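You operate a simulated robot arm through the tools that you are given. There is no shell and no other tool. Be economical: measure what you need, move in short steps, check, and stop when the job is done.

You run a simulated two-armed robot. Do the job below in one go: nothing can be reset, and whatever is moved stays where it is left.

Task
Take the clear cup and leave it on the flat grey box on the top of the small table. Open the upper desk drawer, fetch the blue case from the inside of the upper desk drawer and set it on the black cover, then shut the drawer. Fetch the green filter cartridge from the desk top and stand it on top of the orange case. Put the blue filter cartridge from the desk top on the shelf under the test bench. Take the blue piston on the desk top and put it away on the top of the repair bench. Any order will do. Set down upright: clear cup, green filter cartridge, blue filter cartridge.

It is judged by the outcome, as a careful person would: the job done as asked, and still so three seconds after it is handed in. It fails if anything else is knocked over, pushed out of place, dropped, spilled or broken. Lids that push on must go on centred and level and be pressed home; caps that screw on are set level and turned clockwise until they are tight.

Robot
Two 7-joint arms with three-finger grippers on one trunk, on a base that drives. Base frame: it is fixed to the floor where the robot stands at the start and does not move with it; the origin is under the middle of the robot, x ahead of it, y to its left, z up. Units: cm, rad, N and s.
The left shoulder is at the start at [7, 16.5, 113.8], the right one opposite. With the tool pointing down near the work surface each hand reaches from about 10 to 84 cm from the robot's upright axis, wherever it stands, measured 20 degrees to its own side. Places, roughly: black cover (15x15x2 cm) [-150, -60, 80]; blue case (7x10x3 cm) [60, -20, 60]; blue filter cartridge (5x5x9 cm) [50, -40, 90]; blue piston (5x5x3 cm) [70, -10, 90]; clear cup (8x7x8 cm) [60, -20, 90]; flat grey box [-75, -225, 75]; green filter cartridge (5x5x9 cm) [50, -30, 90]; orange case (16x15x3 cm) [-150, -40, 90]; shelf under the test bench [100, -210, 20]; top of the repair bench [-400, 10, 90]; upper desk drawer [60, -20, 70]. Payload 3.91 kg a hand.
Tool frame (each hand has its own): the origin (TCP) lies between the finger pads and is the grasp point; the fingertips stand 3 cm ahead of it; z points along the fingers, y is the line along which they close. The gripper opens to 11.6 cm. The gripper's body begins 7.3 cm behind the TCP.
Orientation is told as [roll, pitch, yaw] about the base's x, y, z axes, in that order, counted from this pose: with the fingers straight down and closing along the base's y, the tool's x points along the base's -x, its y along +y and its z along -z.

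Tools
- The arms move only by the tool servo_tool. It takes "left_commands", "right_commands" or both (then of equal length, played together; a hand with none holds still); each is a list of rows, each an object (a shift or turn left out is 0, a gripper value left out holds the last) with "dp": the shift along the tool's x, y, z in cm, a list of three; "angular": the turn, a rotation vector about the tool's x, y, z in rad, a list of three. In form: [{"dp": [dx, dy, dz], "angular": [rx, ry, rz]}, ...]. A call has 1 to 20 rows; each row is the pose to reach, as a shift and turn from the pose commanded when the call began, along the tool's axes at that moment. "left_jaw" and "right_jaw" are, for a hand that has rows, the opening, from 0 (shut) to 1 (fully open), set as the call begins (left out, the last holds). Rows are played at 5 a second. More than 5 cm and 0.15 rad between two rows, or a gripper value outside its range, and nothing of the call is played. Where a pose cannot be reached the arm comes as near as it can. A force on the tool above 40 N (or 10 N above the force at the start of the call, whichever is more), or a blocked arm, ends the call early, and 0.2 s more pass. Each finger travels about 15.3 cm/s and halts on what it meets, pressing with about 22 N; the grip force reading is that of the motor and also rises with nothing between the fingers. The clock runs only during rows and for 0.2 s after the last one: add rows that repeat a pose to give the fingers time. It gives the time, the measured TCP pose, the force on the tool (base axes), the opening and the grip force at its end, in the units of the frame above (readings bear some noise), with the torque about the TCP (base axes, N m) and any sound that the robot's microphone picked up.
- Cameras (640 x 400 px; columns grow to the right, rows downward): "scene" is now at [11.01, -3.84, 142.81]; the picture's right is [-0.53, -0.85, 0.00], its down [-0.69, 0.43, -0.58] and it looks along [0.49, -0.31, -0.81] (base axes); focal length 238 px, centre (320, 200). "left" rides on the left gripper at [7.5, 1.7, -8.8] in its tool frame; the picture's right is [-0.22, 0.97, 0.00], its down [-0.70, -0.16, -0.70] and it looks along [-0.68, -0.16, 0.71] (tool axes); focal length 247 px, centre (320, 200). "right" rides on the right gripper at [5.2, 5.6, -8.8] in its tool frame; the picture's right is [-0.73, 0.68, 0.00], its down [-0.49, -0.52, -0.70] and it looks along [-0.48, -0.51, 0.71] (tool axes); focal length 247 px, centre (320, 200). There is no depth. A picture from a camera that has moved, and an enlarged one, comes with that camera's place and axes in the base frame and with its lens.
- camera(camera): a new picture of that camera. The clock stands still meanwhile.
- raise_lower(by): slides the trunk up (or, below 0, down) by that many cm; the arms and the scene camera ride with it, the base frame stays. It gives what a move gives, with no picture.
- steer(legs): drives the robot by 1 to 6 legs, each [ahead, left, turn to the left] in cm, cm and rad, along the robot's own axes; the way and the turn of a leg run together, so that a leg with both is an arc; at most 150 cm and 3.142 rad a leg. The arms and the cameras ride along, it lands a little off, and it stops where it bumps. It gives what a move gives.
- turn_head(pan, tilt): turns the head with the scene camera to pan (to the left, within 1.501 rad either way) and tilt (down, from -0.506 to 1.204), counted from straight ahead of the robot. It gives what a move gives.
- inspect(camera, box): a new picture of the part [left, top, right, bottom] of that camera's present view, enlarged. The clock stands still meanwhile.
- finish_job(): hands the job in; it is judged then, once.

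Work in short steps. Places have to be worked out from the pictures, the camera data and where the tool is seen: move nearer, look again, correct. Check each grasp and each placing, and mend what went wrong. You have 186 turns and 174 pictures in all, those below and enlarged ones among them. Open the grippers and draw the arms clear of the work before you hand the job in, unless the task says otherwise.

The tools are called after "Call:" by a JSON object that holds its "method" and its "body". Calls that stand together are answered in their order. servo_tool: Moves the arms, as the interface text tells. Its arguments: {"type":"object","properties":{"left_commands":{"type":"array"},"left_jaw":{"type":"number"},"right_commands":{"type":"array"},"right_jaw":{"type":"number"}},"required":[]} The other tools are called the same way: raise_lower (by) slides the trunk up or down; steer (legs) drives the base; turn_head (pan, tilt) turns the head that bears the scene camera; camera (camera) takes a picture; inspect (camera, box) takes an enlarged picture of a part of a camera's view; finish_job () hands the job in.

At the start:

```text
time: 0.0
left_tcp_pos: [65.56, -1.15, 110.66]
left_tcp_rot: [-0.001, 0.0, 0.0]
left_force: [-0.4, 0.2, 0.0]
left_moment: [-0.02, -0.01, 0.0]
left_gripper_width: 11.6
left_finger_force: 0.0
right_tcp_pos: [44.04, -52.32, 113.18]
right_tcp_rot: [0.0, -0.001, 0.001]
right_force: [-0.6, 0.1, 0.1]
right_moment: [-0.01, -0.01, -0.03]
right_gripper_width: 11.61
right_finger_force: 0.1
trunk travel left (down, up): [-67.5, 16.5]
robot x, y, heading: [-0.11, -0.03, -0.001]
head pan, tilt: [-0.562, 0.953]
```

scene: 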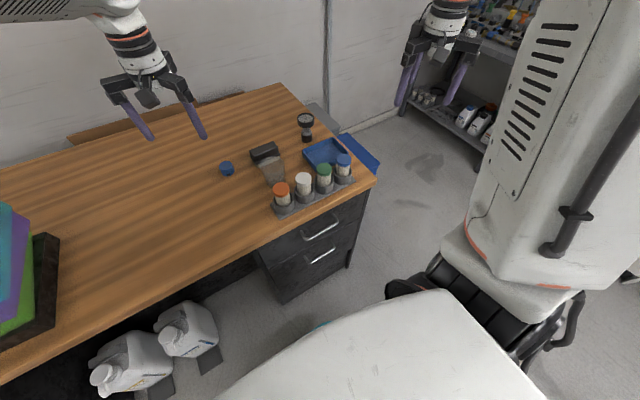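
right: 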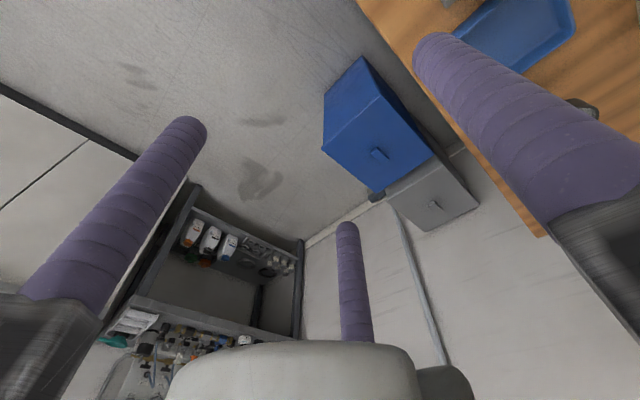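
left: 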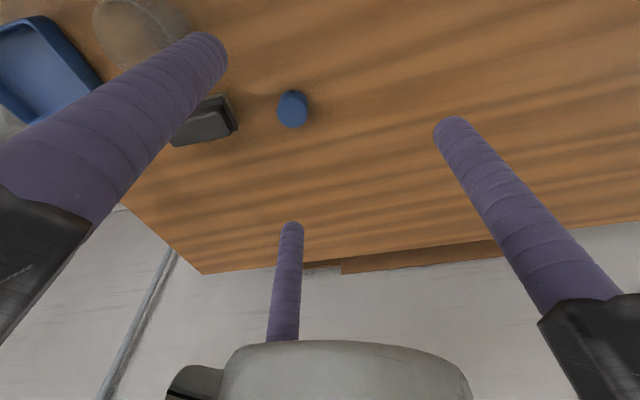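

The desk items are visible in the scene; I enlarge the item area to locate them.

Call:
{"method": "inspect", "body": {"camera": "scene", "box": [200, 90, 400, 215]}}

Call:
{"method": "inspect", "body": {"camera": "scene", "box": [240, 180, 400, 300]}}

```text
3.20 times, centred on (300, 152) of scene
camera zoom: at [11.01, -3.84, 142.81], right [-0.53, -0.85, 0.0], down [-0.69, 0.43, -0.58], along [0.49, -0.31, -0.81], focal length 761 px, centre (384, 352)
```

zoom: 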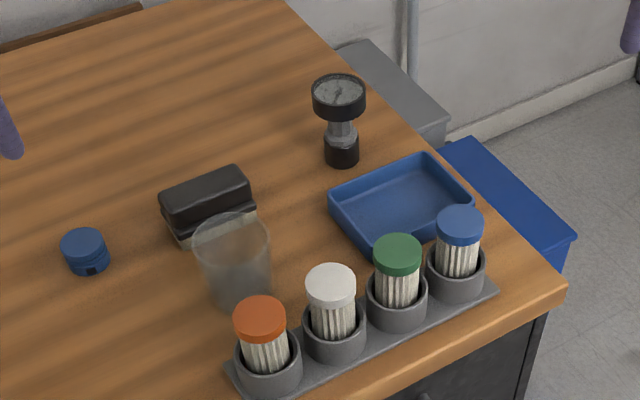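

```text
3.33 times, centred on (320, 240) of scene
camera zoom: at [11.01, -3.84, 142.81], right [-0.53, -0.85, 0.0], down [-0.69, 0.43, -0.58], along [0.49, -0.31, -0.81], focal length 792 px, centre (320, 67)
```

zoom: 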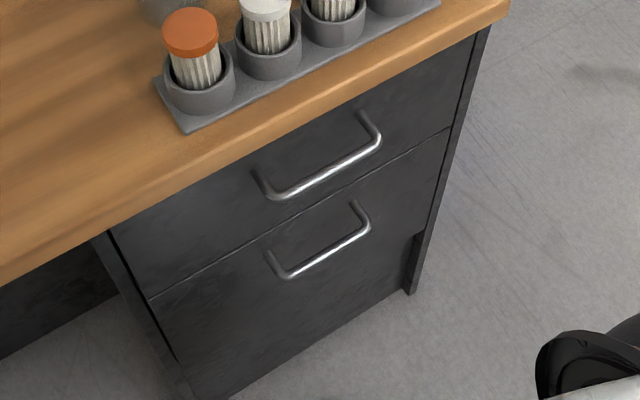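

I look around to learn the room layout before moving.

Call:
{"method": "turn_head", "body": {"pan": -1.5, "tilt": 0.5}}

Call:
{"method": "camera", "body": {"camera": "scene"}}

Call:
{"method": "turn_head", "body": {"pan": 1.4, "tilt": 0.5}}

Call:
{"method": "camera", "body": {"camera": "scene"}}

Call:
{"method": "turn_head", "body": {"pan": 0, "tilt": 0.9}}

Call:
{"method": "camera", "body": {"camera": "scene"}}

```text
time: 1.2
left_tcp_pos: [65.68, -1.09, 110.76]
left_tcp_rot: [0.0, -0.001, 0.0]
left_force: [-0.9, -0.6, -0.6]
left_moment: [0.01, 0.0, 0.0]
left_gripper_width: 11.59
left_finger_force: 0.0
right_tcp_pos: [43.83, -52.33, 113.19]
right_tcp_rot: [-0.001, 0.001, -0.001]
right_force: [0.2, 0.1, -0.2]
right_moment: [0.03, 0.01, 0.04]
right_gripper_width: 11.62
right_finger_force: 0.1
trunk travel left (down, up): [-67.5, 16.5]
robot x, y, heading: [-0.11, -0.09, -0.006]
head pan, tilt: [-1.499, 0.499]
```

```text
168 pictures are left
camera scene: at [5.52, -9.06, 146.58], right [-1.0, -0.07, 0.0], down [-0.03, 0.48, -0.88], along [0.06, -0.88, -0.48], focal length 238 px, centre (320, 200)
```

scene: 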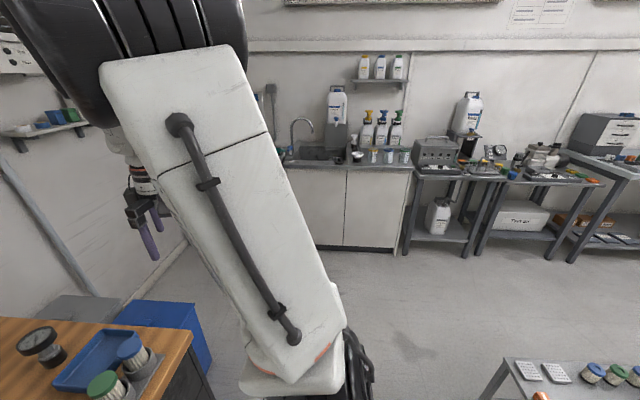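

```text
time: 3.8
left_tcp_pos: [65.66, -1.14, 110.84]
left_tcp_rot: [0.0, -0.001, -0.001]
left_force: [0.2, -0.7, 0.1]
left_moment: [-0.01, -0.01, 0.01]
left_gripper_width: 11.61
left_finger_force: 0.2
right_tcp_pos: [43.99, -52.28, 113.12]
right_tcp_rot: [-0.001, 0.0, 0.001]
right_force: [0.9, -0.5, -0.5]
right_moment: [-0.01, 0.02, -0.04]
right_gripper_width: 11.6
right_finger_force: 0.1
trunk travel left (down, up): [-67.5, 16.5]
robot x, y, heading: [0.0, 0.06, 0.002]
head pan, tilt: [1.4, 0.499]
```

```text
167 pictures are left
camera scene: at [6.42, 8.98, 146.58], right [0.99, -0.17, 0.0], down [-0.08, -0.47, -0.88], along [0.15, 0.87, -0.48], focal length 238 px, centre (320, 200)
```

scene: 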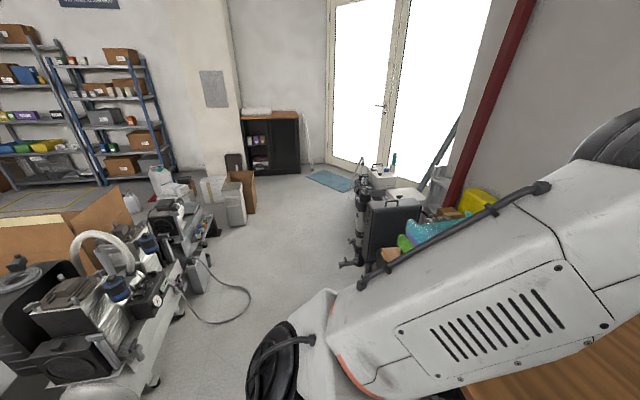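

```text
time: 5.3
left_tcp_pos: [65.55, -1.05, 110.66]
left_tcp_rot: [0.0, 0.0, 0.0]
left_force: [0.0, -0.1, 0.9]
left_moment: [0.01, 0.01, 0.01]
left_gripper_width: 11.62
left_finger_force: 0.0
right_tcp_pos: [43.87, -52.3, 113.12]
right_tcp_rot: [0.001, -0.001, -0.001]
right_force: [-0.7, -1.0, -0.7]
right_moment: [0.01, -0.03, -0.01]
right_gripper_width: 11.61
right_finger_force: 0.0
trunk travel left (down, up): [-67.5, 16.5]
robot x, y, heading: [-0.13, -0.35, -0.003]
head pan, tilt: [0.0, 0.901]
```

```text
166 pictures are left
camera scene: at [12.41, 0.02, 143.2], right [0.0, -1.0, 0.0], down [-0.78, 0.0, -0.62], along [0.62, 0.0, -0.78], focal length 238 px, centre (320, 200)
```

scene: 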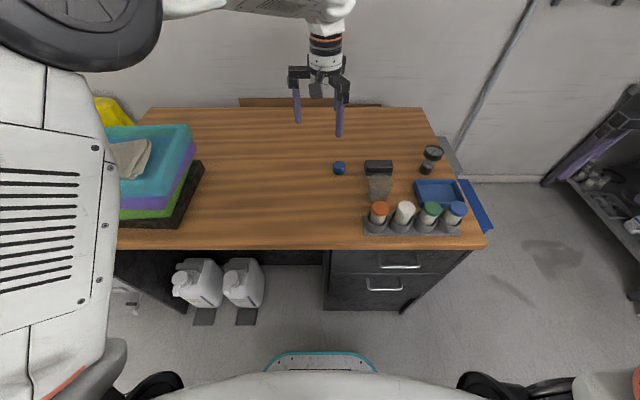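

I look further back on both sides with more tilt to know the free floor.

Call:
{"method": "turn_head", "body": {"pan": -1.5, "tilt": 1.0}}

Call:
{"method": "camera", "body": {"camera": "scene"}}

Call:
{"method": "turn_head", "body": {"pan": 1.5, "tilt": 1.0}}

Call:
{"method": "camera", "body": {"camera": "scene"}}

```text
time: 6.9
left_tcp_pos: [65.65, -1.11, 110.77]
left_tcp_rot: [0.0, -0.001, -0.001]
left_force: [-0.2, -1.0, 0.2]
left_moment: [0.05, -0.02, -0.01]
left_gripper_width: 11.61
left_finger_force: 0.0
right_tcp_pos: [44.13, -52.28, 113.26]
right_tcp_rot: [0.0, 0.0, 0.0]
right_force: [-0.3, -0.7, -0.6]
right_moment: [0.03, 0.03, 0.01]
right_gripper_width: 11.61
right_finger_force: 0.1
trunk travel left (down, up): [-67.5, 16.5]
robot x, y, heading: [-0.11, -0.27, -0.0]
head pan, tilt: [-1.499, 1.0]
```

```text
165 pictures are left
camera scene: at [5.37, -6.93, 142.47], right [-1.0, -0.07, 0.0], down [-0.06, 0.84, -0.54], along [0.04, -0.54, -0.84], focal length 238 px, centre (320, 200)
```

scene: 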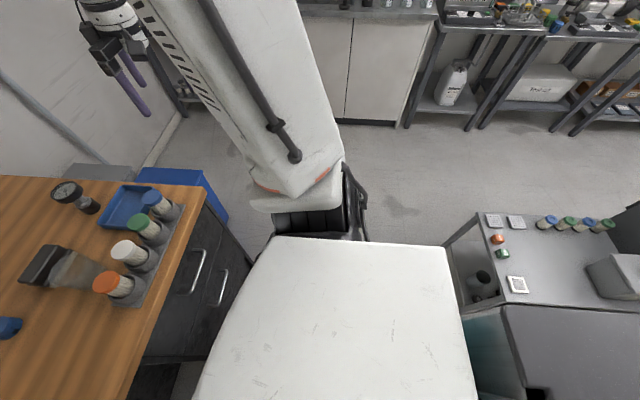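

```text
time: 9.5
left_tcp_pos: [65.63, -1.22, 110.82]
left_tcp_rot: [-0.001, 0.0, 0.002]
left_force: [0.5, 0.5, 0.0]
left_moment: [0.0, 0.01, -0.03]
left_gripper_width: 11.6
left_finger_force: 0.0
right_tcp_pos: [44.11, -52.36, 113.21]
right_tcp_rot: [0.0, 0.0, 0.0]
right_force: [0.0, -0.7, 0.5]
right_moment: [0.0, -0.03, 0.01]
right_gripper_width: 11.59
right_finger_force: 0.1
trunk travel left (down, up): [-67.5, 16.5]
robot x, y, heading: [-0.02, 0.14, -0.002]
head pan, tilt: [1.499, 1.0]
```

```text
164 pictures are left
camera scene: at [5.36, 6.97, 142.47], right [1.0, -0.07, 0.0], down [-0.06, -0.84, -0.54], along [0.04, 0.54, -0.84], focal length 238 px, centre (320, 200)
```

scene: 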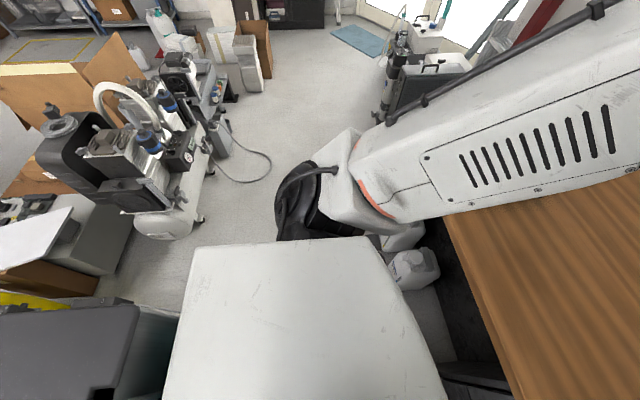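

The layout is clear enough: white panels are the robot's own shoulders/base. I start with the blue cartridge: right hand over the rack's right end, yawed 90° so the fingers close along x.

Call:
{"method": "servo_tool", "body": {"right_commands": [{"dp": [-0.4, 1.6, 0.5], "angular": [0, 0, -0.143]}, {"dp": [-0.8, 3.2, 1], "angular": [0, 0, -0.286]}, {"dp": [-1.2, 4.8, 1.5], "angular": [0, 0, -0.428]}, {"dp": [-1.6, 6.4, 2], "angular": [0, 0, -0.571]}, {"dp": [-2, 8, 2.5], "angular": [0, 0, -0.714]}, {"dp": [-2.4, 9.6, 3], "angular": [0, 0, -0.857]}, {"dp": [-2.8, 11.2, 3.5], "angular": [0, 0, -1.0]}, {"dp": [-3.2, 12.8, 4], "angular": [0, 0, -1.142]}, {"dp": [-3.6, 14.4, 4.5], "angular": [0, 0, -1.285]}, {"dp": [-4, 16, 5], "angular": [0, 0, -1.428]}, {"dp": [-4, 17.3, 5.5], "angular": [0, 0, -1.571]}, {"dp": [-4, 17.3, 6], "angular": [0, 0, -1.571]}]}}

Call:
{"method": "turn_head", "body": {"pan": -0.5, "tilt": 0.9}}

Call:
{"method": "camera", "body": {"camera": "right"}}

Call:
{"method": "camera", "body": {"camera": "scene"}}

```text
time: 12.1
left_tcp_pos: [65.65, -1.23, 110.71]
left_tcp_rot: [-0.001, 0.0, 0.0]
left_force: [0.0, -0.5, 1.5]
left_moment: [-0.01, -0.01, 0.01]
left_gripper_width: 11.59
left_finger_force: 0.2
right_tcp_pos: [47.95, -35.05, 107.22]
right_tcp_rot: [-0.002, -0.001, 1.572]
right_force: [-0.8, -0.6, 0.0]
right_moment: [0.01, -0.02, 0.02]
right_gripper_width: 11.59
right_finger_force: 0.1
trunk travel left (down, up): [-67.5, 16.5]
robot x, y, heading: [0.15, 0.07, -0.003]
head pan, tilt: [1.499, 1.0]
```

```text
time: 14.0
left_tcp_pos: [65.54, -1.1, 110.66]
left_tcp_rot: [0.0, 0.0, -0.002]
left_force: [-0.4, 0.1, -0.2]
left_moment: [-0.01, 0.0, 0.01]
left_gripper_width: 11.6
left_finger_force: 0.0
right_tcp_pos: [48.13, -35.08, 107.24]
right_tcp_rot: [-0.001, -0.001, 1.572]
right_force: [1.4, 0.1, 0.1]
right_moment: [-0.02, -0.02, 0.04]
right_gripper_width: 11.62
right_finger_force: 0.1
trunk travel left (down, up): [-67.5, 16.5]
robot x, y, heading: [-0.23, -0.33, 0.005]
head pan, tilt: [-0.499, 0.901]
```

```text
163 pictures are left
camera right: at [42.44, -40.26, 115.97], right [-0.68, 0.73, 0.0], down [0.52, 0.49, 0.7], along [0.51, 0.48, -0.71], focal length 247 px, centre (320, 200)
```

right: 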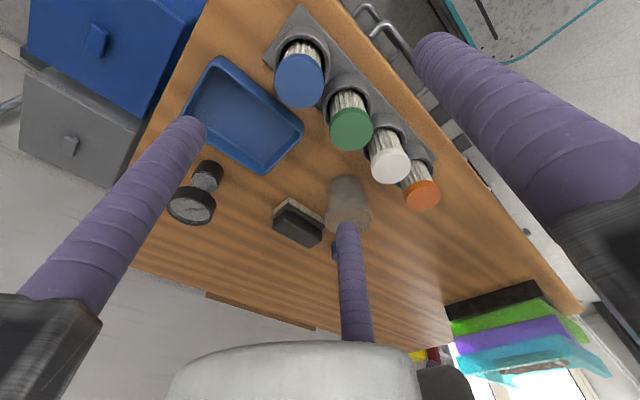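

```text
162 pictures are left
camera scene: at [11.49, -3.59, 143.19], right [-0.48, -0.88, 0.0], down [-0.69, 0.37, -0.62], along [0.55, -0.3, -0.78], focal length 238 px, centre (320, 200)
```

scene: 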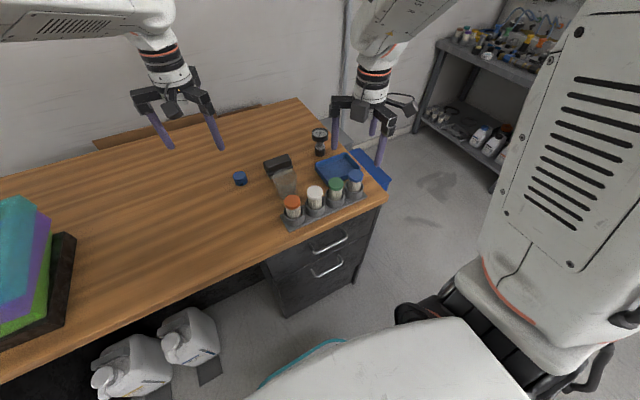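

There seems to be a third prong on each gripper; I enlarge to understand its geometry.

Call:
{"method": "inspect", "body": {"camera": "scene", "box": [310, 60, 430, 200]}}

Call:
{"method": "inspect", "body": {"camera": "scene", "box": [120, 50, 240, 160]}}

```text
2.86 times, centred on (370, 130) of scene
camera zoom: at [11.49, -3.59, 143.19], right [-0.48, -0.88, 0.0], down [-0.69, 0.37, -0.62], along [0.55, -0.3, -0.78], focal length 679 px, centre (177, 400)
```

zoom: 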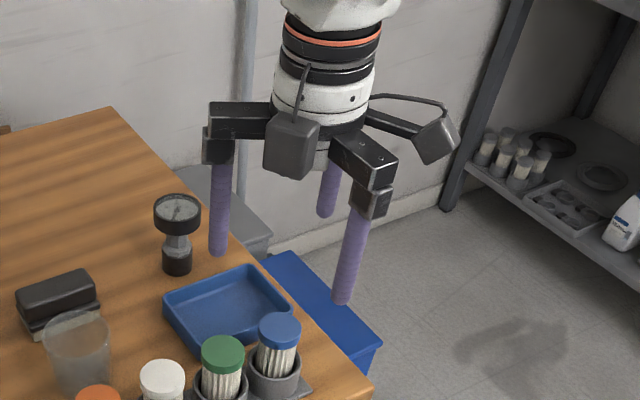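

```text
3.64 times, centred on (180, 105) of scene
camera zoom: at [11.49, -3.59, 143.19], right [-0.48, -0.88, 0.0], down [-0.69, 0.37, -0.62], along [0.55, -0.3, -0.78], focal length 864 px, centre (829, 546)
```

zoom: 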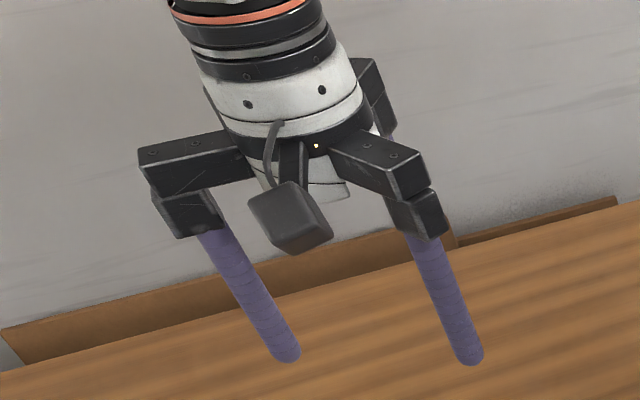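

The pictures suggest a three-jaw layout (one finger at +y, two at ±x,-y). I shut the right gripper in free air to see how the fingers really close.

Call:
{"method": "servo_tool", "body": {"right_commands": [{"dp": [0, 0, 0]}, {"dp": [0, 0, 0]}, {"dp": [0, 0, 0]}], "right_jaw": 0.3}}

Call:
{"method": "camera", "body": {"camera": "right"}}

Call:
{"method": "inspect", "body": {"camera": "scene", "box": [310, 60, 430, 200]}}

```text
time: 14.8
left_tcp_pos: [65.68, -1.06, 110.68]
left_tcp_rot: [0.0, -0.001, 0.0]
left_force: [0.6, 0.1, 0.6]
left_moment: [-0.01, 0.01, -0.01]
left_gripper_width: 11.61
left_finger_force: 0.0
right_tcp_pos: [48.14, -35.08, 107.23]
right_tcp_rot: [-0.002, 0.0, 1.571]
right_force: [-0.1, 0.0, -0.7]
right_moment: [0.04, -0.02, 0.02]
right_gripper_width: 3.47
right_finger_force: 0.0
trunk travel left (down, up): [-67.5, 16.5]
robot x, y, heading: [-0.15, -0.3, 0.001]
head pan, tilt: [-0.499, 0.901]
```

```text
159 pictures are left
camera right: at [42.44, -40.26, 115.97], right [-0.68, 0.73, 0.0], down [0.52, 0.49, 0.7], along [0.51, 0.48, -0.71], focal length 247 px, centre (320, 200)
```

right: 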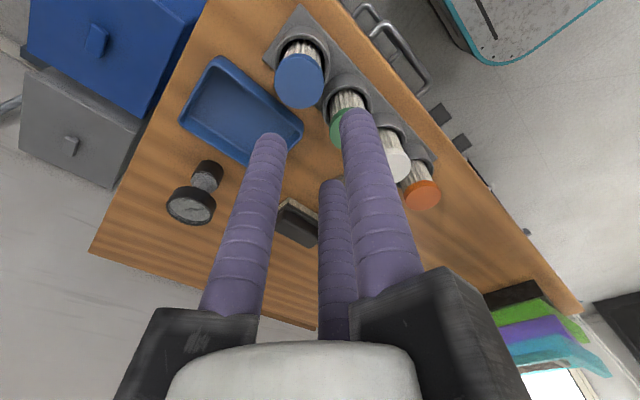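

```text
2.86 times, centred on (370, 130) of scene
camera zoom: at [11.49, -3.59, 143.19], right [-0.48, -0.88, 0.0], down [-0.69, 0.38, -0.62], along [0.55, -0.3, -0.78], focal length 679 px, centre (177, 400)
```

zoom: 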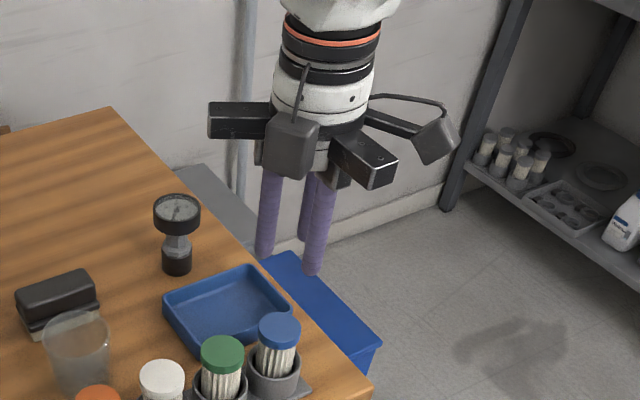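

Confirmed: a centric three-jaw gripper. Blue cap works out at about [49.1, -36.2, top 94]; I turn to yaw 60° so no finger points at the green neighbour, open to 8 cm and come down to just above it.

Call:
{"method": "servo_tool", "body": {"right_commands": [{"dp": [0.5, -0.4, 2], "angular": [0, 0, 0.13]}, {"dp": [1.1, -0.96, 4], "angular": [0, 0, 0.26]}, {"dp": [1.1, -0.96, 6], "angular": [0, 0, 0.39]}, {"dp": [1.1, -0.96, 8], "angular": [0, 0, 0.5236]}, {"dp": [1.1, -0.96, 8.6], "angular": [0, 0, 0.5236]}], "right_jaw": 0.68}}

Call:
{"method": "camera", "body": {"camera": "right"}}

Call:
{"method": "inspect", "body": {"camera": "scene", "box": [310, 100, 410, 200]}}

```text
time: 16.0
left_tcp_pos: [65.67, -1.14, 110.69]
left_tcp_rot: [-0.002, 0.0, 0.0]
left_force: [-0.1, -0.4, -0.1]
left_moment: [-0.01, 0.01, -0.02]
left_gripper_width: 11.6
left_finger_force: 0.0
right_tcp_pos: [49.05, -36.19, 98.66]
right_tcp_rot: [-0.003, 0.0, 1.048]
right_force: [-0.5, -0.2, 0.1]
right_moment: [-0.01, 0.02, 0.03]
right_gripper_width: 7.88
right_finger_force: 0.1
trunk travel left (down, up): [-67.5, 16.5]
robot x, y, heading: [0.07, 0.09, -0.006]
head pan, tilt: [-0.499, 0.901]
```

```text
157 pictures are left
camera right: at [41.53, -37.84, 107.39], right [-0.22, 0.97, 0.0], down [0.7, 0.16, 0.7], along [0.68, 0.16, -0.71], focal length 247 px, centre (320, 200)
```

right: 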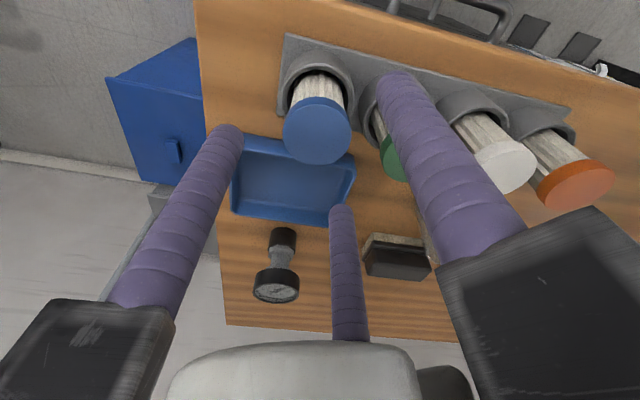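

```text
4.00 times, centred on (360, 150) of scene
camera zoom: at [11.46, -3.6, 143.2], right [-0.48, -0.88, 0.0], down [-0.69, 0.38, -0.62], along [0.55, -0.3, -0.78], focal length 951 px, centre (160, 400)
```

zoom: 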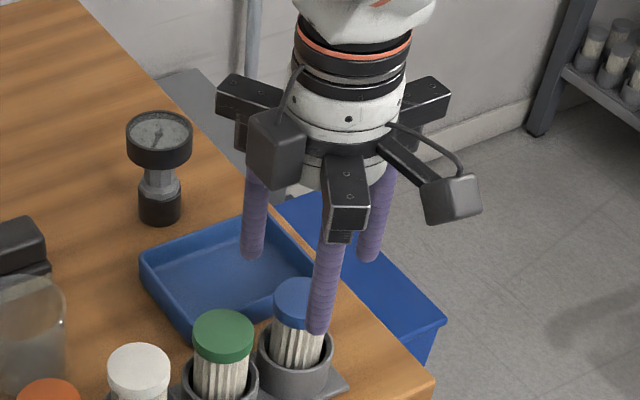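

Position checks (cap about [48.8,-36.25]). Descend 6.2 cm in two steps, then close.

Call:
{"method": "servo_tool", "body": {"right_commands": [{"dp": [0, 0, 2]}, {"dp": [0, 0, 4]}, {"dp": [0, 0, 5.5]}, {"dp": [0, 0, 6.1]}, {"dp": [0, 0, 6.1]}]}}

Call:
{"method": "camera", "body": {"camera": "right"}}

```text
time: 17.2
left_tcp_pos: [65.53, -1.12, 110.74]
left_tcp_rot: [0.0, 0.0, -0.002]
left_force: [0.0, 0.4, -0.9]
left_moment: [0.01, 0.0, 0.0]
left_gripper_width: 11.63
left_finger_force: 0.1
right_tcp_pos: [48.78, -36.1, 92.5]
right_tcp_rot: [-0.002, -0.001, 1.047]
right_force: [-0.3, -0.3, 0.2]
right_moment: [0.0, 0.0, 0.02]
right_gripper_width: 7.89
right_finger_force: 0.0
trunk travel left (down, up): [-67.5, 16.5]
robot x, y, heading: [-0.08, -0.14, -0.001]
head pan, tilt: [-0.499, 0.901]
```

```text
155 pictures are left
camera right: at [41.41, -37.85, 101.27], right [-0.22, 0.97, 0.0], down [0.7, 0.16, 0.7], along [0.68, 0.16, -0.71], focal length 247 px, centre (320, 200)
```

right: 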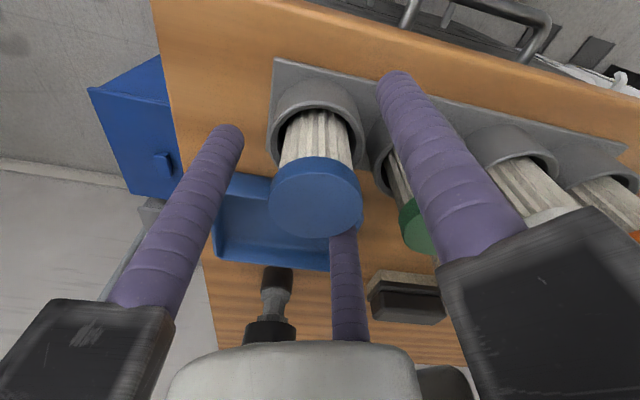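

The cap is between the three fingers; close.

Call:
{"method": "servo_tool", "body": {"right_commands": [{"dp": [0, 0, 0]}, {"dp": [0, 0, 0]}, {"dp": [0, 0, 0]}], "right_jaw": 0}}

Call:
{"method": "servo_tool", "body": {"right_commands": [{"dp": [0, 0, -2]}, {"dp": [0, 0, -5]}, {"dp": [0, 0, -8]}, {"dp": [0, 0, -11]}, {"dp": [0, 0, -14]}]}}

Call:
{"method": "camera", "body": {"camera": "right"}}

Call:
{"method": "camera", "body": {"camera": "scene"}}

```text
time: 18.0
left_tcp_pos: [65.55, -1.02, 110.66]
left_tcp_rot: [0.0, 0.0, 0.001]
left_force: [0.4, 0.1, -0.5]
left_moment: [0.01, 0.02, -0.01]
left_gripper_width: 11.61
left_finger_force: 0.1
right_tcp_pos: [48.95, -36.24, 92.56]
right_tcp_rot: [-0.001, 0.0, 1.047]
right_force: [5.1, -2.4, 2.5]
right_moment: [-0.06, -0.21, 0.03]
right_gripper_width: 4.15
right_finger_force: 22.2
trunk travel left (down, up): [-67.5, 16.5]
robot x, y, heading: [-0.43, 0.21, -0.001]
head pan, tilt: [-0.499, 0.901]
```

```text
time: 19.2
left_tcp_pos: [65.7, -0.79, 110.84]
left_tcp_rot: [-0.004, -0.001, 0.0]
left_force: [0.2, 1.2, 0.2]
left_moment: [-0.06, 0.02, -0.02]
left_gripper_width: 11.58
left_finger_force: 0.0
right_tcp_pos: [48.98, -35.89, 106.68]
right_tcp_rot: [-0.003, 0.003, 1.049]
right_force: [-0.9, 0.3, 0.4]
right_moment: [-0.08, -0.04, -0.03]
right_gripper_width: 0.91
right_finger_force: 22.1
trunk travel left (down, up): [-67.5, 16.5]
robot x, y, heading: [-0.31, -0.15, 0.004]
head pan, tilt: [-0.499, 0.901]
```

```text
154 pictures are left
camera right: at [41.42, -37.53, 115.38], right [-0.23, 0.97, 0.0], down [0.7, 0.16, 0.7], along [0.68, 0.16, -0.71], focal length 247 px, centre (320, 200)
```

right: 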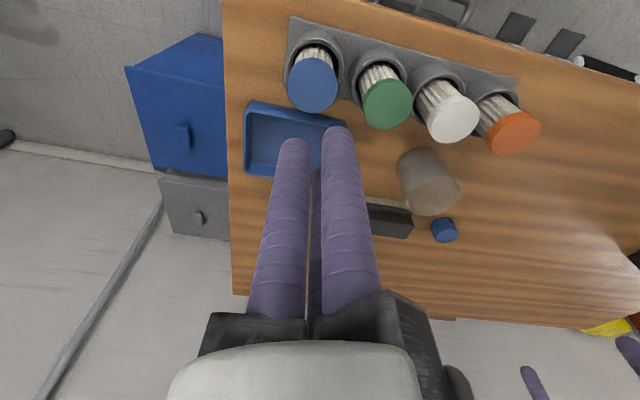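

```text
153 pictures are left
camera scene: at [11.48, -3.26, 143.2], right [-0.48, -0.88, 0.0], down [-0.69, 0.37, -0.62], along [0.55, -0.3, -0.78], focal length 238 px, centre (320, 200)
```

scene: 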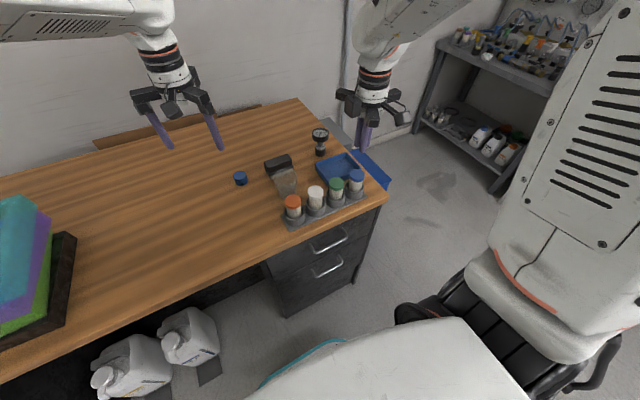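

The cartridge slipped out (width went to 0.9). Look closely at its shape to choose the right grip height.

Call:
{"method": "inspect", "body": {"camera": "scene", "box": [320, 155, 390, 215]}}

Call:
{"method": "inspect", "body": {"camera": "right", "box": [270, 0, 430, 140]}}

```text
6.67 times, centred on (355, 185) of scene
camera zoom: at [11.48, -3.26, 143.2], right [-0.48, -0.88, 0.0], down [-0.69, 0.37, -0.62], along [0.55, -0.3, -0.78], focal length 1585 px, centre (87, 300)
```

zoom: 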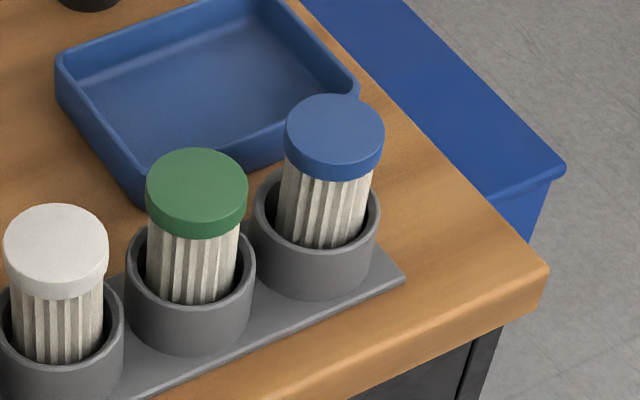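

```text
2.86 times, centred on (350, 70) of right
camera zoom: at [41.42, -37.53, 115.38], right [-0.23, 0.97, 0.0], down [0.7, 0.16, 0.7], along [0.68, 0.16, -0.71], focal length 706 px, centre (234, 571)
```

zoom: 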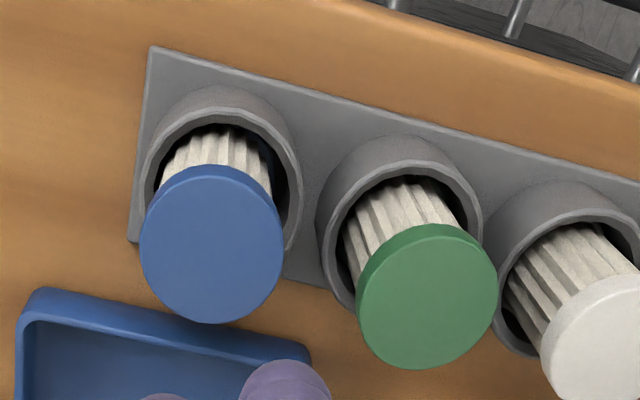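

The cap is 4.2 cm wide, ring rim about z 88.7, so tips at 89.5 nearly touched the ring. I retry slightly higher (TCP 93.2) centred at [48.9,-36.2], and then lift slowly.

Call:
{"method": "servo_tool", "body": {"right_commands": [{"dp": [0, 0, 0]}, {"dp": [0, 0, 0]}, {"dp": [0, 0, 4]}, {"dp": [0, 0, 8]}, {"dp": [0, 0, 11]}, {"dp": [0, 0, 13.4]}, {"dp": [0, 0, 13.4]}], "right_jaw": 0.68}}

Call:
{"method": "servo_tool", "body": {"right_commands": [{"dp": [0, 0, 0]}, {"dp": [0, 0, 0]}, {"dp": [0, 0, 0]}, {"dp": [0, 0, 0]}, {"dp": [0, 0, 0]}], "right_jaw": 0}}

Call:
{"method": "camera", "body": {"camera": "right"}}

```text
time: 20.8
left_tcp_pos: [65.64, -0.97, 110.73]
left_tcp_rot: [-0.001, -0.003, 0.0]
left_force: [0.2, 0.0, 0.5]
left_moment: [0.0, -0.04, 0.01]
left_gripper_width: 11.61
left_finger_force: 0.0
right_tcp_pos: [48.9, -35.99, 93.0]
right_tcp_rot: [-0.002, 0.001, 1.049]
right_force: [-0.1, 0.1, 0.2]
right_moment: [-0.04, 0.0, -0.02]
right_gripper_width: 7.9
right_finger_force: 0.2
trunk travel left (down, up): [-67.5, 16.5]
robot x, y, heading: [-0.34, -0.36, -0.002]
head pan, tilt: [-0.499, 0.901]
```

```text
time: 22.0
left_tcp_pos: [65.74, -1.06, 110.66]
left_tcp_rot: [0.0, 0.0, 0.0]
left_force: [-0.5, -0.2, -0.8]
left_moment: [-0.01, 0.03, 0.01]
left_gripper_width: 11.6
left_finger_force: 0.0
right_tcp_pos: [48.97, -35.96, 93.07]
right_tcp_rot: [-0.001, 0.001, 1.046]
right_force: [6.1, -1.2, 2.6]
right_moment: [-0.11, -0.25, 0.08]
right_gripper_width: 4.16
right_finger_force: 22.1
trunk travel left (down, up): [-67.5, 16.5]
robot x, y, heading: [-0.06, 0.24, -0.005]
head pan, tilt: [-0.499, 0.901]
```

```text
150 pictures are left
camera right: at [41.52, -37.76, 101.74], right [-0.22, 0.97, 0.0], down [0.69, 0.16, 0.7], along [0.68, 0.16, -0.71], focal length 247 px, centre (320, 200)
```

right: 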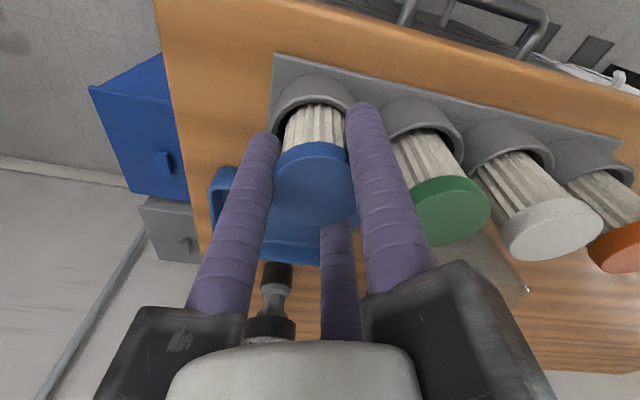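

Gripped but with a 6 N side load; I shift +x 0.5 cm to relieve it and read again.

Call:
{"method": "servo_tool", "body": {"right_commands": [{"dp": [-0.25, -0.43, 0]}, {"dp": [-0.25, -0.43, 0]}]}}

Call:
{"method": "servo_tool", "body": {"right_commands": [{"dp": [0, 0, -0.5]}, {"dp": [0, 0, -1]}, {"dp": [0, 0, -1.5]}]}}

Call:
{"method": "camera", "body": {"camera": "right"}}

```text
time: 22.6
left_tcp_pos: [65.71, -1.06, 110.73]
left_tcp_rot: [-0.001, 0.001, 0.001]
left_force: [0.0, 0.0, -0.2]
left_moment: [0.03, -0.06, -0.01]
left_gripper_width: 11.61
left_finger_force: 0.1
right_tcp_pos: [49.49, -36.01, 92.98]
right_tcp_rot: [0.001, 0.0, 1.049]
right_force: [0.3, 0.0, 0.0]
right_moment: [-0.03, 0.05, -0.01]
right_gripper_width: 4.1
right_finger_force: 21.9
trunk travel left (down, up): [-67.5, 16.5]
robot x, y, heading: [0.08, -0.16, 0.003]
head pan, tilt: [-0.499, 0.901]
```

```text
time: 23.4
left_tcp_pos: [65.53, -0.99, 110.66]
left_tcp_rot: [-0.002, 0.002, 0.0]
left_force: [-0.2, -0.6, -0.3]
left_moment: [0.02, -0.02, 0.03]
left_gripper_width: 11.61
left_finger_force: 0.0
right_tcp_pos: [49.39, -36.1, 94.58]
right_tcp_rot: [-0.001, -0.001, 1.049]
right_force: [0.1, -0.2, -1.0]
right_moment: [-0.02, -0.01, -0.03]
right_gripper_width: 4.12
right_finger_force: 21.7
trunk travel left (down, up): [-67.5, 16.5]
robot x, y, heading: [0.08, -0.05, -0.004]
head pan, tilt: [-0.499, 0.901]
```

```text
149 pictures are left
camera right: at [41.98, -37.8, 103.3], right [-0.22, 0.97, 0.0], down [0.7, 0.16, 0.7], along [0.68, 0.16, -0.71], focal length 247 px, centre (320, 200)
```

right: 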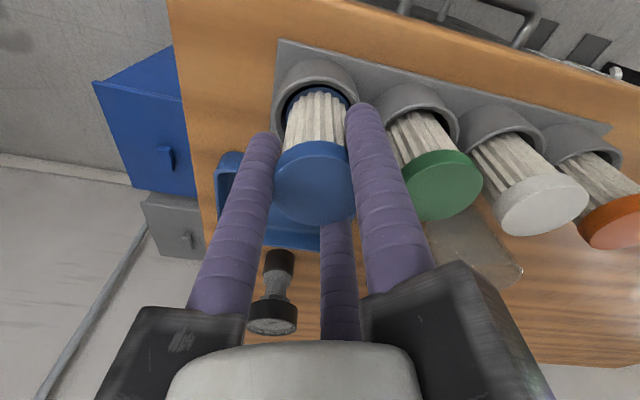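

Side load is gone and the cartridge is rising with the hand; continue the lift.

Call:
{"method": "servo_tool", "body": {"right_commands": [{"dp": [0, 0, -1]}, {"dp": [0, 0, -3]}, {"dp": [0, 0, -5]}, {"dp": [0, 0, -7]}, {"dp": [0, 0, -9]}, {"dp": [0, 0, -11]}, {"dp": [0, 0, -13]}, {"dp": [0, 0, -15]}, {"dp": [0, 0, -16]}]}}

Call:
{"method": "camera", "body": {"camera": "right"}}

Call:
{"method": "camera", "body": {"camera": "left"}}

```text
time: 25.4
left_tcp_pos: [65.65, -1.05, 110.75]
left_tcp_rot: [0.0, 0.0, 0.0]
left_force: [-0.5, 0.5, -0.3]
left_moment: [-0.02, 0.04, -0.02]
left_gripper_width: 11.59
left_finger_force: 0.1
right_tcp_pos: [49.39, -35.99, 110.72]
right_tcp_rot: [-0.001, -0.001, 1.048]
right_force: [0.2, 0.2, -1.8]
right_moment: [0.01, 0.0, -0.02]
right_gripper_width: 4.12
right_finger_force: 22.1
trunk travel left (down, up): [-67.5, 16.5]
robot x, y, heading: [-0.02, 0.37, 0.001]
head pan, tilt: [-0.499, 0.901]
```

```text
148 pictures are left
camera right: at [42.0, -37.79, 119.54], right [-0.22, 0.97, 0.0], down [0.7, 0.16, 0.7], along [0.68, 0.16, -0.71], focal length 247 px, centre (320, 200)
```

right: 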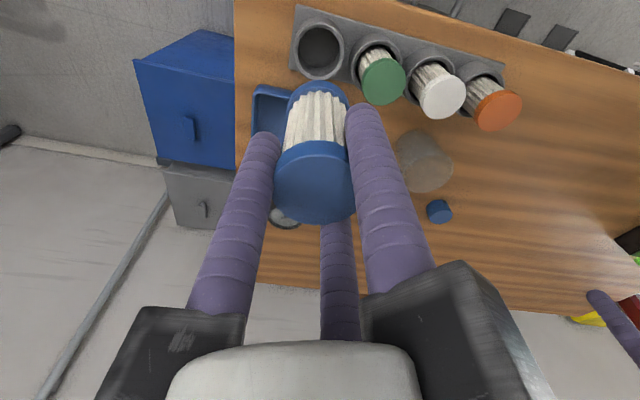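

```text
147 pictures are left
camera left: at [58.11, 0.7, 119.42], right [0.22, 0.97, 0.0], down [0.7, -0.16, 0.7], along [0.68, -0.16, -0.71], focal length 247 px, centre (320, 200)
```

left: 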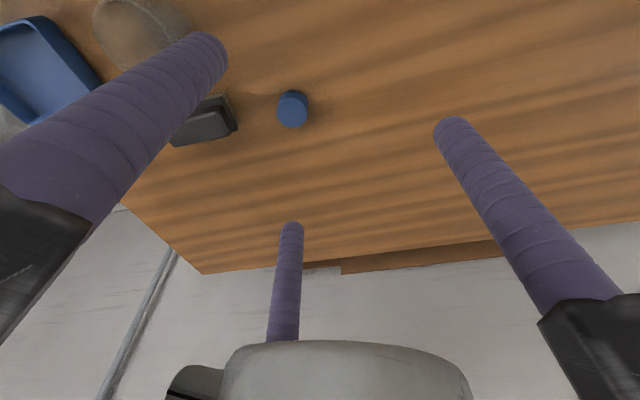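

Blue cartridge is held well. Cup works out near [58.7,-17.5], rim about 93; I move the right hand aside and bring the left hand over the cup.

Call:
{"method": "servo_tool", "body": {"left_commands": [{"dp": [1.5, -4, 1]}, {"dp": [3.5, -8, 3]}, {"dp": [5.5, -12, 5]}, {"dp": [7, -16, 7]}, {"dp": [7, -16.4, 7.5]}], "left_jaw": 1, "right_commands": [{"dp": [3, -2, -1]}, {"dp": [7, -4, -1]}, {"dp": [10, -6, -1]}, {"dp": [13, -7.5, -1]}, {"dp": [13, -7.5, -1]}]}}

Call:
{"method": "camera", "body": {"camera": "left"}}

Call:
{"method": "inspect", "body": {"camera": "scene", "box": [230, 100, 390, 220]}}

```text
time: 26.8
left_tcp_pos: [61.48, -14.56, 106.71]
left_tcp_rot: [-0.086, -0.001, 0.066]
left_force: [-0.5, 0.5, -0.1]
left_moment: [-0.02, 0.01, -0.03]
left_gripper_width: 11.59
left_finger_force: 0.1
right_tcp_pos: [49.44, -51.05, 111.74]
right_tcp_rot: [-0.001, 0.002, 1.049]
right_force: [0.9, -0.2, -0.5]
right_moment: [-0.04, -0.01, -0.01]
right_gripper_width: 4.1
right_finger_force: 21.7
trunk travel left (down, up): [-67.5, 16.5]
robot x, y, heading: [0.08, -0.23, 0.0]
head pan, tilt: [-0.499, 0.901]
stopped in row 5 (left hand): the arm was blocked; the commanded pose is now the measured one
```

```text
146 pictures are left
camera left: at [53.89, -12.49, 115.3], right [0.16, 0.98, -0.08], down [0.7, -0.05, 0.71], along [0.7, -0.17, -0.7], focal length 247 px, centre (320, 200)
```

left: 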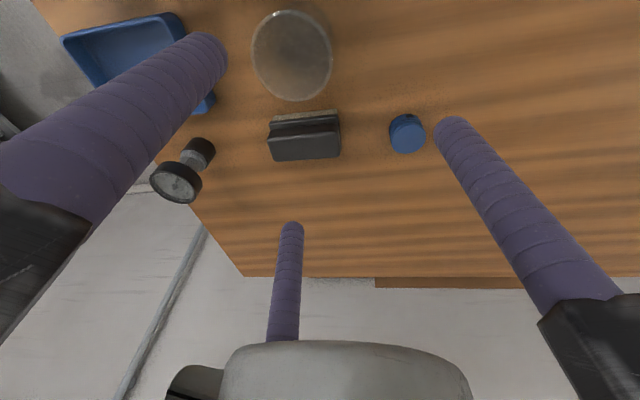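

```text
3.33 times, centred on (310, 160) of scene
camera zoom: at [11.53, -3.53, 143.19], right [-0.48, -0.88, 0.0], down [-0.69, 0.37, -0.62], along [0.54, -0.3, -0.78], focal length 792 px, centre (353, 333)
```

zoom: 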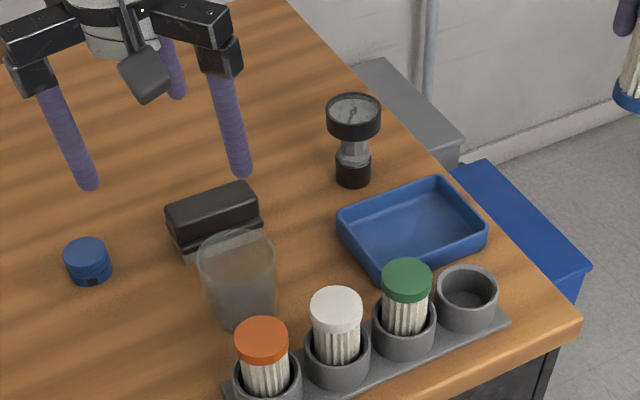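

The left arm hits its limit reaching across. I'll shift the whole robot right a bit instead; a small first move, and I check the surroundings behind.

Call:
{"method": "steer", "body": {"legs": [[0, -12, 0]]}}

Call:
{"method": "turn_head", "body": {"pan": -1.5, "tilt": 1.0}}

Call:
{"method": "camera", "body": {"camera": "scene"}}

```text
time: 28.1
left_tcp_pos: [61.37, -26.57, 106.75]
left_tcp_rot: [-0.087, -0.002, 0.065]
left_force: [0.5, -0.3, -0.5]
left_moment: [-0.01, 0.01, 0.03]
left_gripper_width: 11.58
left_finger_force: 0.2
right_tcp_pos: [49.3, -63.08, 111.73]
right_tcp_rot: [0.0, 0.003, 1.047]
right_force: [0.0, 0.3, -0.1]
right_moment: [0.01, -0.05, 0.02]
right_gripper_width: 4.12
right_finger_force: 21.7
trunk travel left (down, up): [-67.5, 16.5]
robot x, y, heading: [-0.2, -11.79, -0.004]
head pan, tilt: [-0.499, 0.901]
```

```text
time: 29.3
left_tcp_pos: [61.43, -26.52, 106.84]
left_tcp_rot: [-0.085, -0.001, 0.065]
left_force: [0.0, -1.2, -0.4]
left_moment: [-0.01, 0.03, 0.0]
left_gripper_width: 11.61
left_finger_force: 0.1
right_tcp_pos: [49.42, -63.08, 111.68]
right_tcp_rot: [0.0, 0.0, 1.047]
right_force: [-0.1, 0.4, -0.8]
right_moment: [0.01, -0.03, -0.01]
right_gripper_width: 4.15
right_finger_force: 22.5
trunk travel left (down, up): [-67.5, 16.5]
robot x, y, heading: [-0.25, -11.7, -0.006]
head pan, tilt: [-1.499, 1.0]
```

```text
144 pictures are left
camera scene: at [5.35, -18.85, 142.47], right [-1.0, -0.07, 0.0], down [-0.06, 0.84, -0.54], along [0.04, -0.54, -0.84], focal length 238 px, centre (320, 200)
```

scene: 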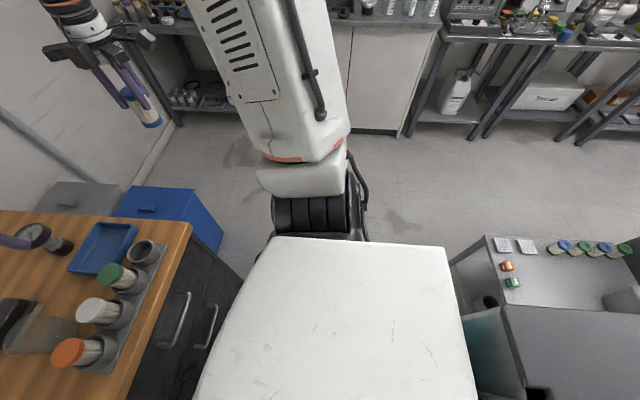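

The grey block is the robot's own back; a low table (z≈42) stands behind at x<-65, so I must be careful backing up. Now I level the left hand and centre it over the cup.

Call:
{"method": "turn_head", "body": {"pan": -0.3, "tilt": 0.9}}

Call:
{"method": "servo_tool", "body": {"left_commands": [{"dp": [1, 3, 0], "angular": [-0.03, 0, 0.02]}, {"dp": [2, 6, 0], "angular": [-0.06, 0, 0.045]}, {"dp": [2.7, 9, 0], "angular": [-0.086, 0, 0.066]}, {"dp": [2.7, 9, 0], "angular": [-0.086, 0, 0.066]}]}}

Call:
{"method": "camera", "body": {"camera": "left"}}

Call:
{"method": "camera", "body": {"camera": "scene"}}

```text
time: 30.7
left_tcp_pos: [61.51, -26.49, 106.92]
left_tcp_rot: [-0.087, -0.002, 0.064]
left_force: [-0.2, 0.7, 0.7]
left_moment: [-0.03, -0.04, 0.01]
left_gripper_width: 11.59
left_finger_force: 0.1
right_tcp_pos: [49.27, -63.11, 111.67]
right_tcp_rot: [-0.001, -0.001, 1.048]
right_force: [-0.1, 0.6, -1.0]
right_moment: [0.02, 0.0, 0.0]
right_gripper_width: 4.12
right_finger_force: 21.9
trunk travel left (down, up): [-67.5, 16.5]
robot x, y, heading: [-0.08, -11.81, -0.001]
head pan, tilt: [-0.3, 0.901]
```

```text
time: 31.7
left_tcp_pos: [58.19, -17.88, 105.92]
left_tcp_rot: [0.004, -0.005, -0.001]
left_force: [-0.4, 0.0, 0.7]
left_moment: [0.02, 0.02, 0.01]
left_gripper_width: 11.61
left_finger_force: 0.0
right_tcp_pos: [49.42, -63.16, 111.53]
right_tcp_rot: [-0.002, 0.0, 1.047]
right_force: [0.1, -1.1, -0.6]
right_moment: [0.01, 0.04, -0.04]
right_gripper_width: 4.09
right_finger_force: 21.6
trunk travel left (down, up): [-67.5, 16.5]
robot x, y, heading: [-0.06, -12.03, -0.006]
head pan, tilt: [-0.3, 0.901]
```

```text
143 pictures are left
camera left: at [50.58, -16.08, 114.56], right [0.23, 0.97, 0.0], down [0.69, -0.16, 0.7], along [0.69, -0.16, -0.71], focal length 247 px, centre (320, 200)
```

left: 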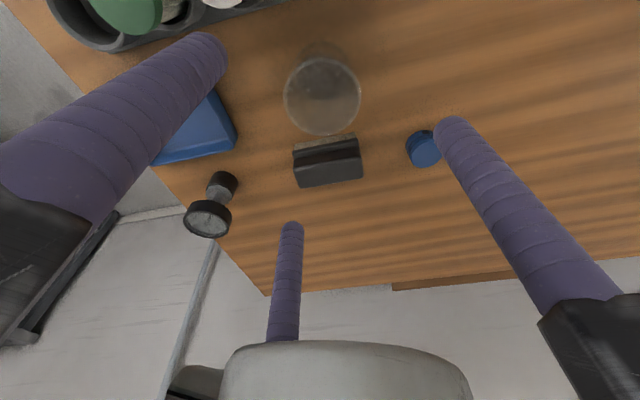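

```text
142 pictures are left
camera scene: at [12.06, -14.16, 143.19], right [-0.3, -0.95, 0.0], down [-0.75, 0.23, -0.62], along [0.59, -0.18, -0.78], focal length 238 px, centre (320, 200)
```

scene: 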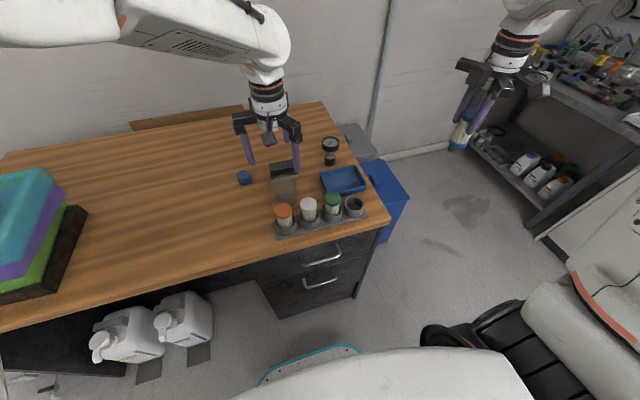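

I enlarge the cup to see its taper and rim.

Call:
{"method": "inspect", "body": {"camera": "left", "box": [250, 20, 410, 160]}}

Call:
{"method": "inspect", "body": {"camera": "scene", "box": [230, 140, 330, 220]}}

```text
2.86 times, centred on (330, 90) of left
camera zoom: at [50.58, -16.08, 114.56], right [0.23, 0.97, 0.0], down [0.69, -0.16, 0.7], along [0.69, -0.16, -0.71], focal length 706 px, centre (291, 514)
```

zoom: 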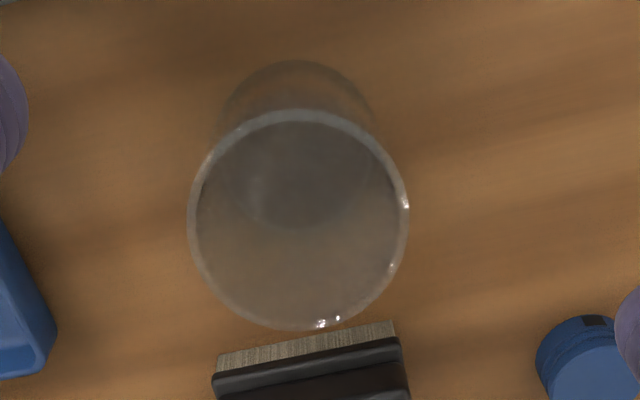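

```text
5.00 times, centred on (280, 180) of scene
camera zoom: at [12.06, -14.16, 143.19], right [-0.3, -0.95, 0.0], down [-0.75, 0.23, -0.62], along [0.59, -0.18, -0.78], focal length 1189 px, centre (520, 300)
```

zoom: 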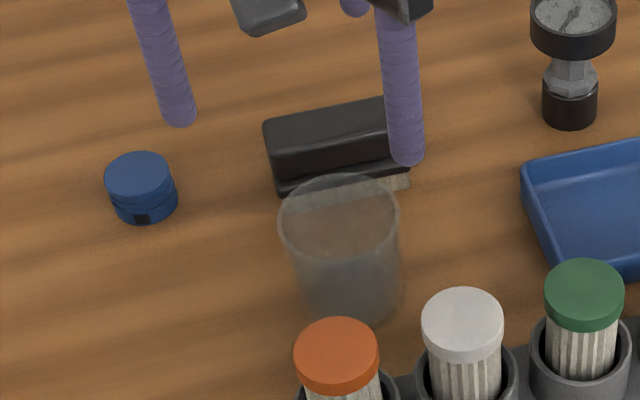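

Cup centre ≈ [59.8,-17.9], rim ≈ 92, 7 cm wide. Narrow the jaw to 9.3 cm, centre, and come down to just above the rim.

Call:
{"method": "servo_tool", "body": {"left_commands": [{"dp": [-1.0, 0, 3]}, {"dp": [-1.5, 0, 6.5]}, {"dp": [-1.6, 0, 9.2]}, {"dp": [-1.6, 0, 9.5]}], "left_jaw": 0.8}}

Call:
{"method": "camera", "body": {"camera": "left"}}

Call:
{"method": "inspect", "body": {"camera": "scene", "box": [230, 120, 350, 220]}}

```text
time: 32.7
left_tcp_pos: [59.99, -17.51, 96.89]
left_tcp_rot: [-0.009, -0.004, 0.008]
left_force: [0.3, -0.3, -0.1]
left_moment: [-0.03, 0.01, -0.01]
left_gripper_width: 9.3
left_finger_force: 0.1
right_tcp_pos: [49.25, -63.1, 111.73]
right_tcp_rot: [-0.001, -0.001, 1.047]
right_force: [0.2, -0.6, -0.9]
right_moment: [0.01, 0.01, -0.02]
right_gripper_width: 4.11
right_finger_force: 22.1
trunk travel left (down, up): [-67.5, 16.5]
robot x, y, heading: [0.23, -12.14, -0.005]
head pan, tilt: [-0.3, 0.901]
```

```text
139 pictures are left
camera left: at [52.49, -15.76, 105.56], right [0.22, 0.98, -0.01], down [0.69, -0.15, 0.71], along [0.69, -0.16, -0.71], focal length 247 px, centre (320, 200)
```

left: 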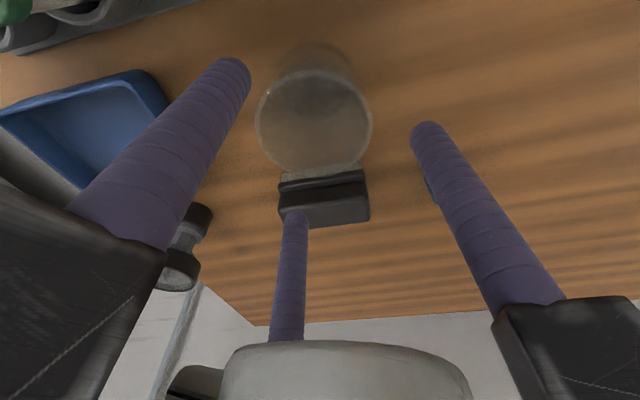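

```text
4.00 times, centred on (290, 170) of scene
camera zoom: at [12.07, -14.13, 143.19], right [-0.3, -0.95, 0.0], down [-0.75, 0.23, -0.62], along [0.59, -0.18, -0.78], focal length 951 px, centre (440, 320)
```

zoom: 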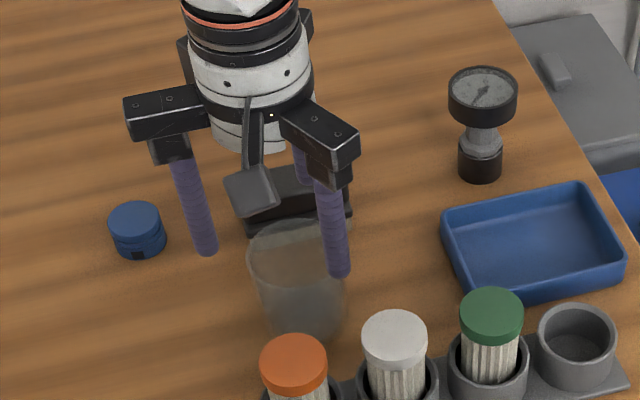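

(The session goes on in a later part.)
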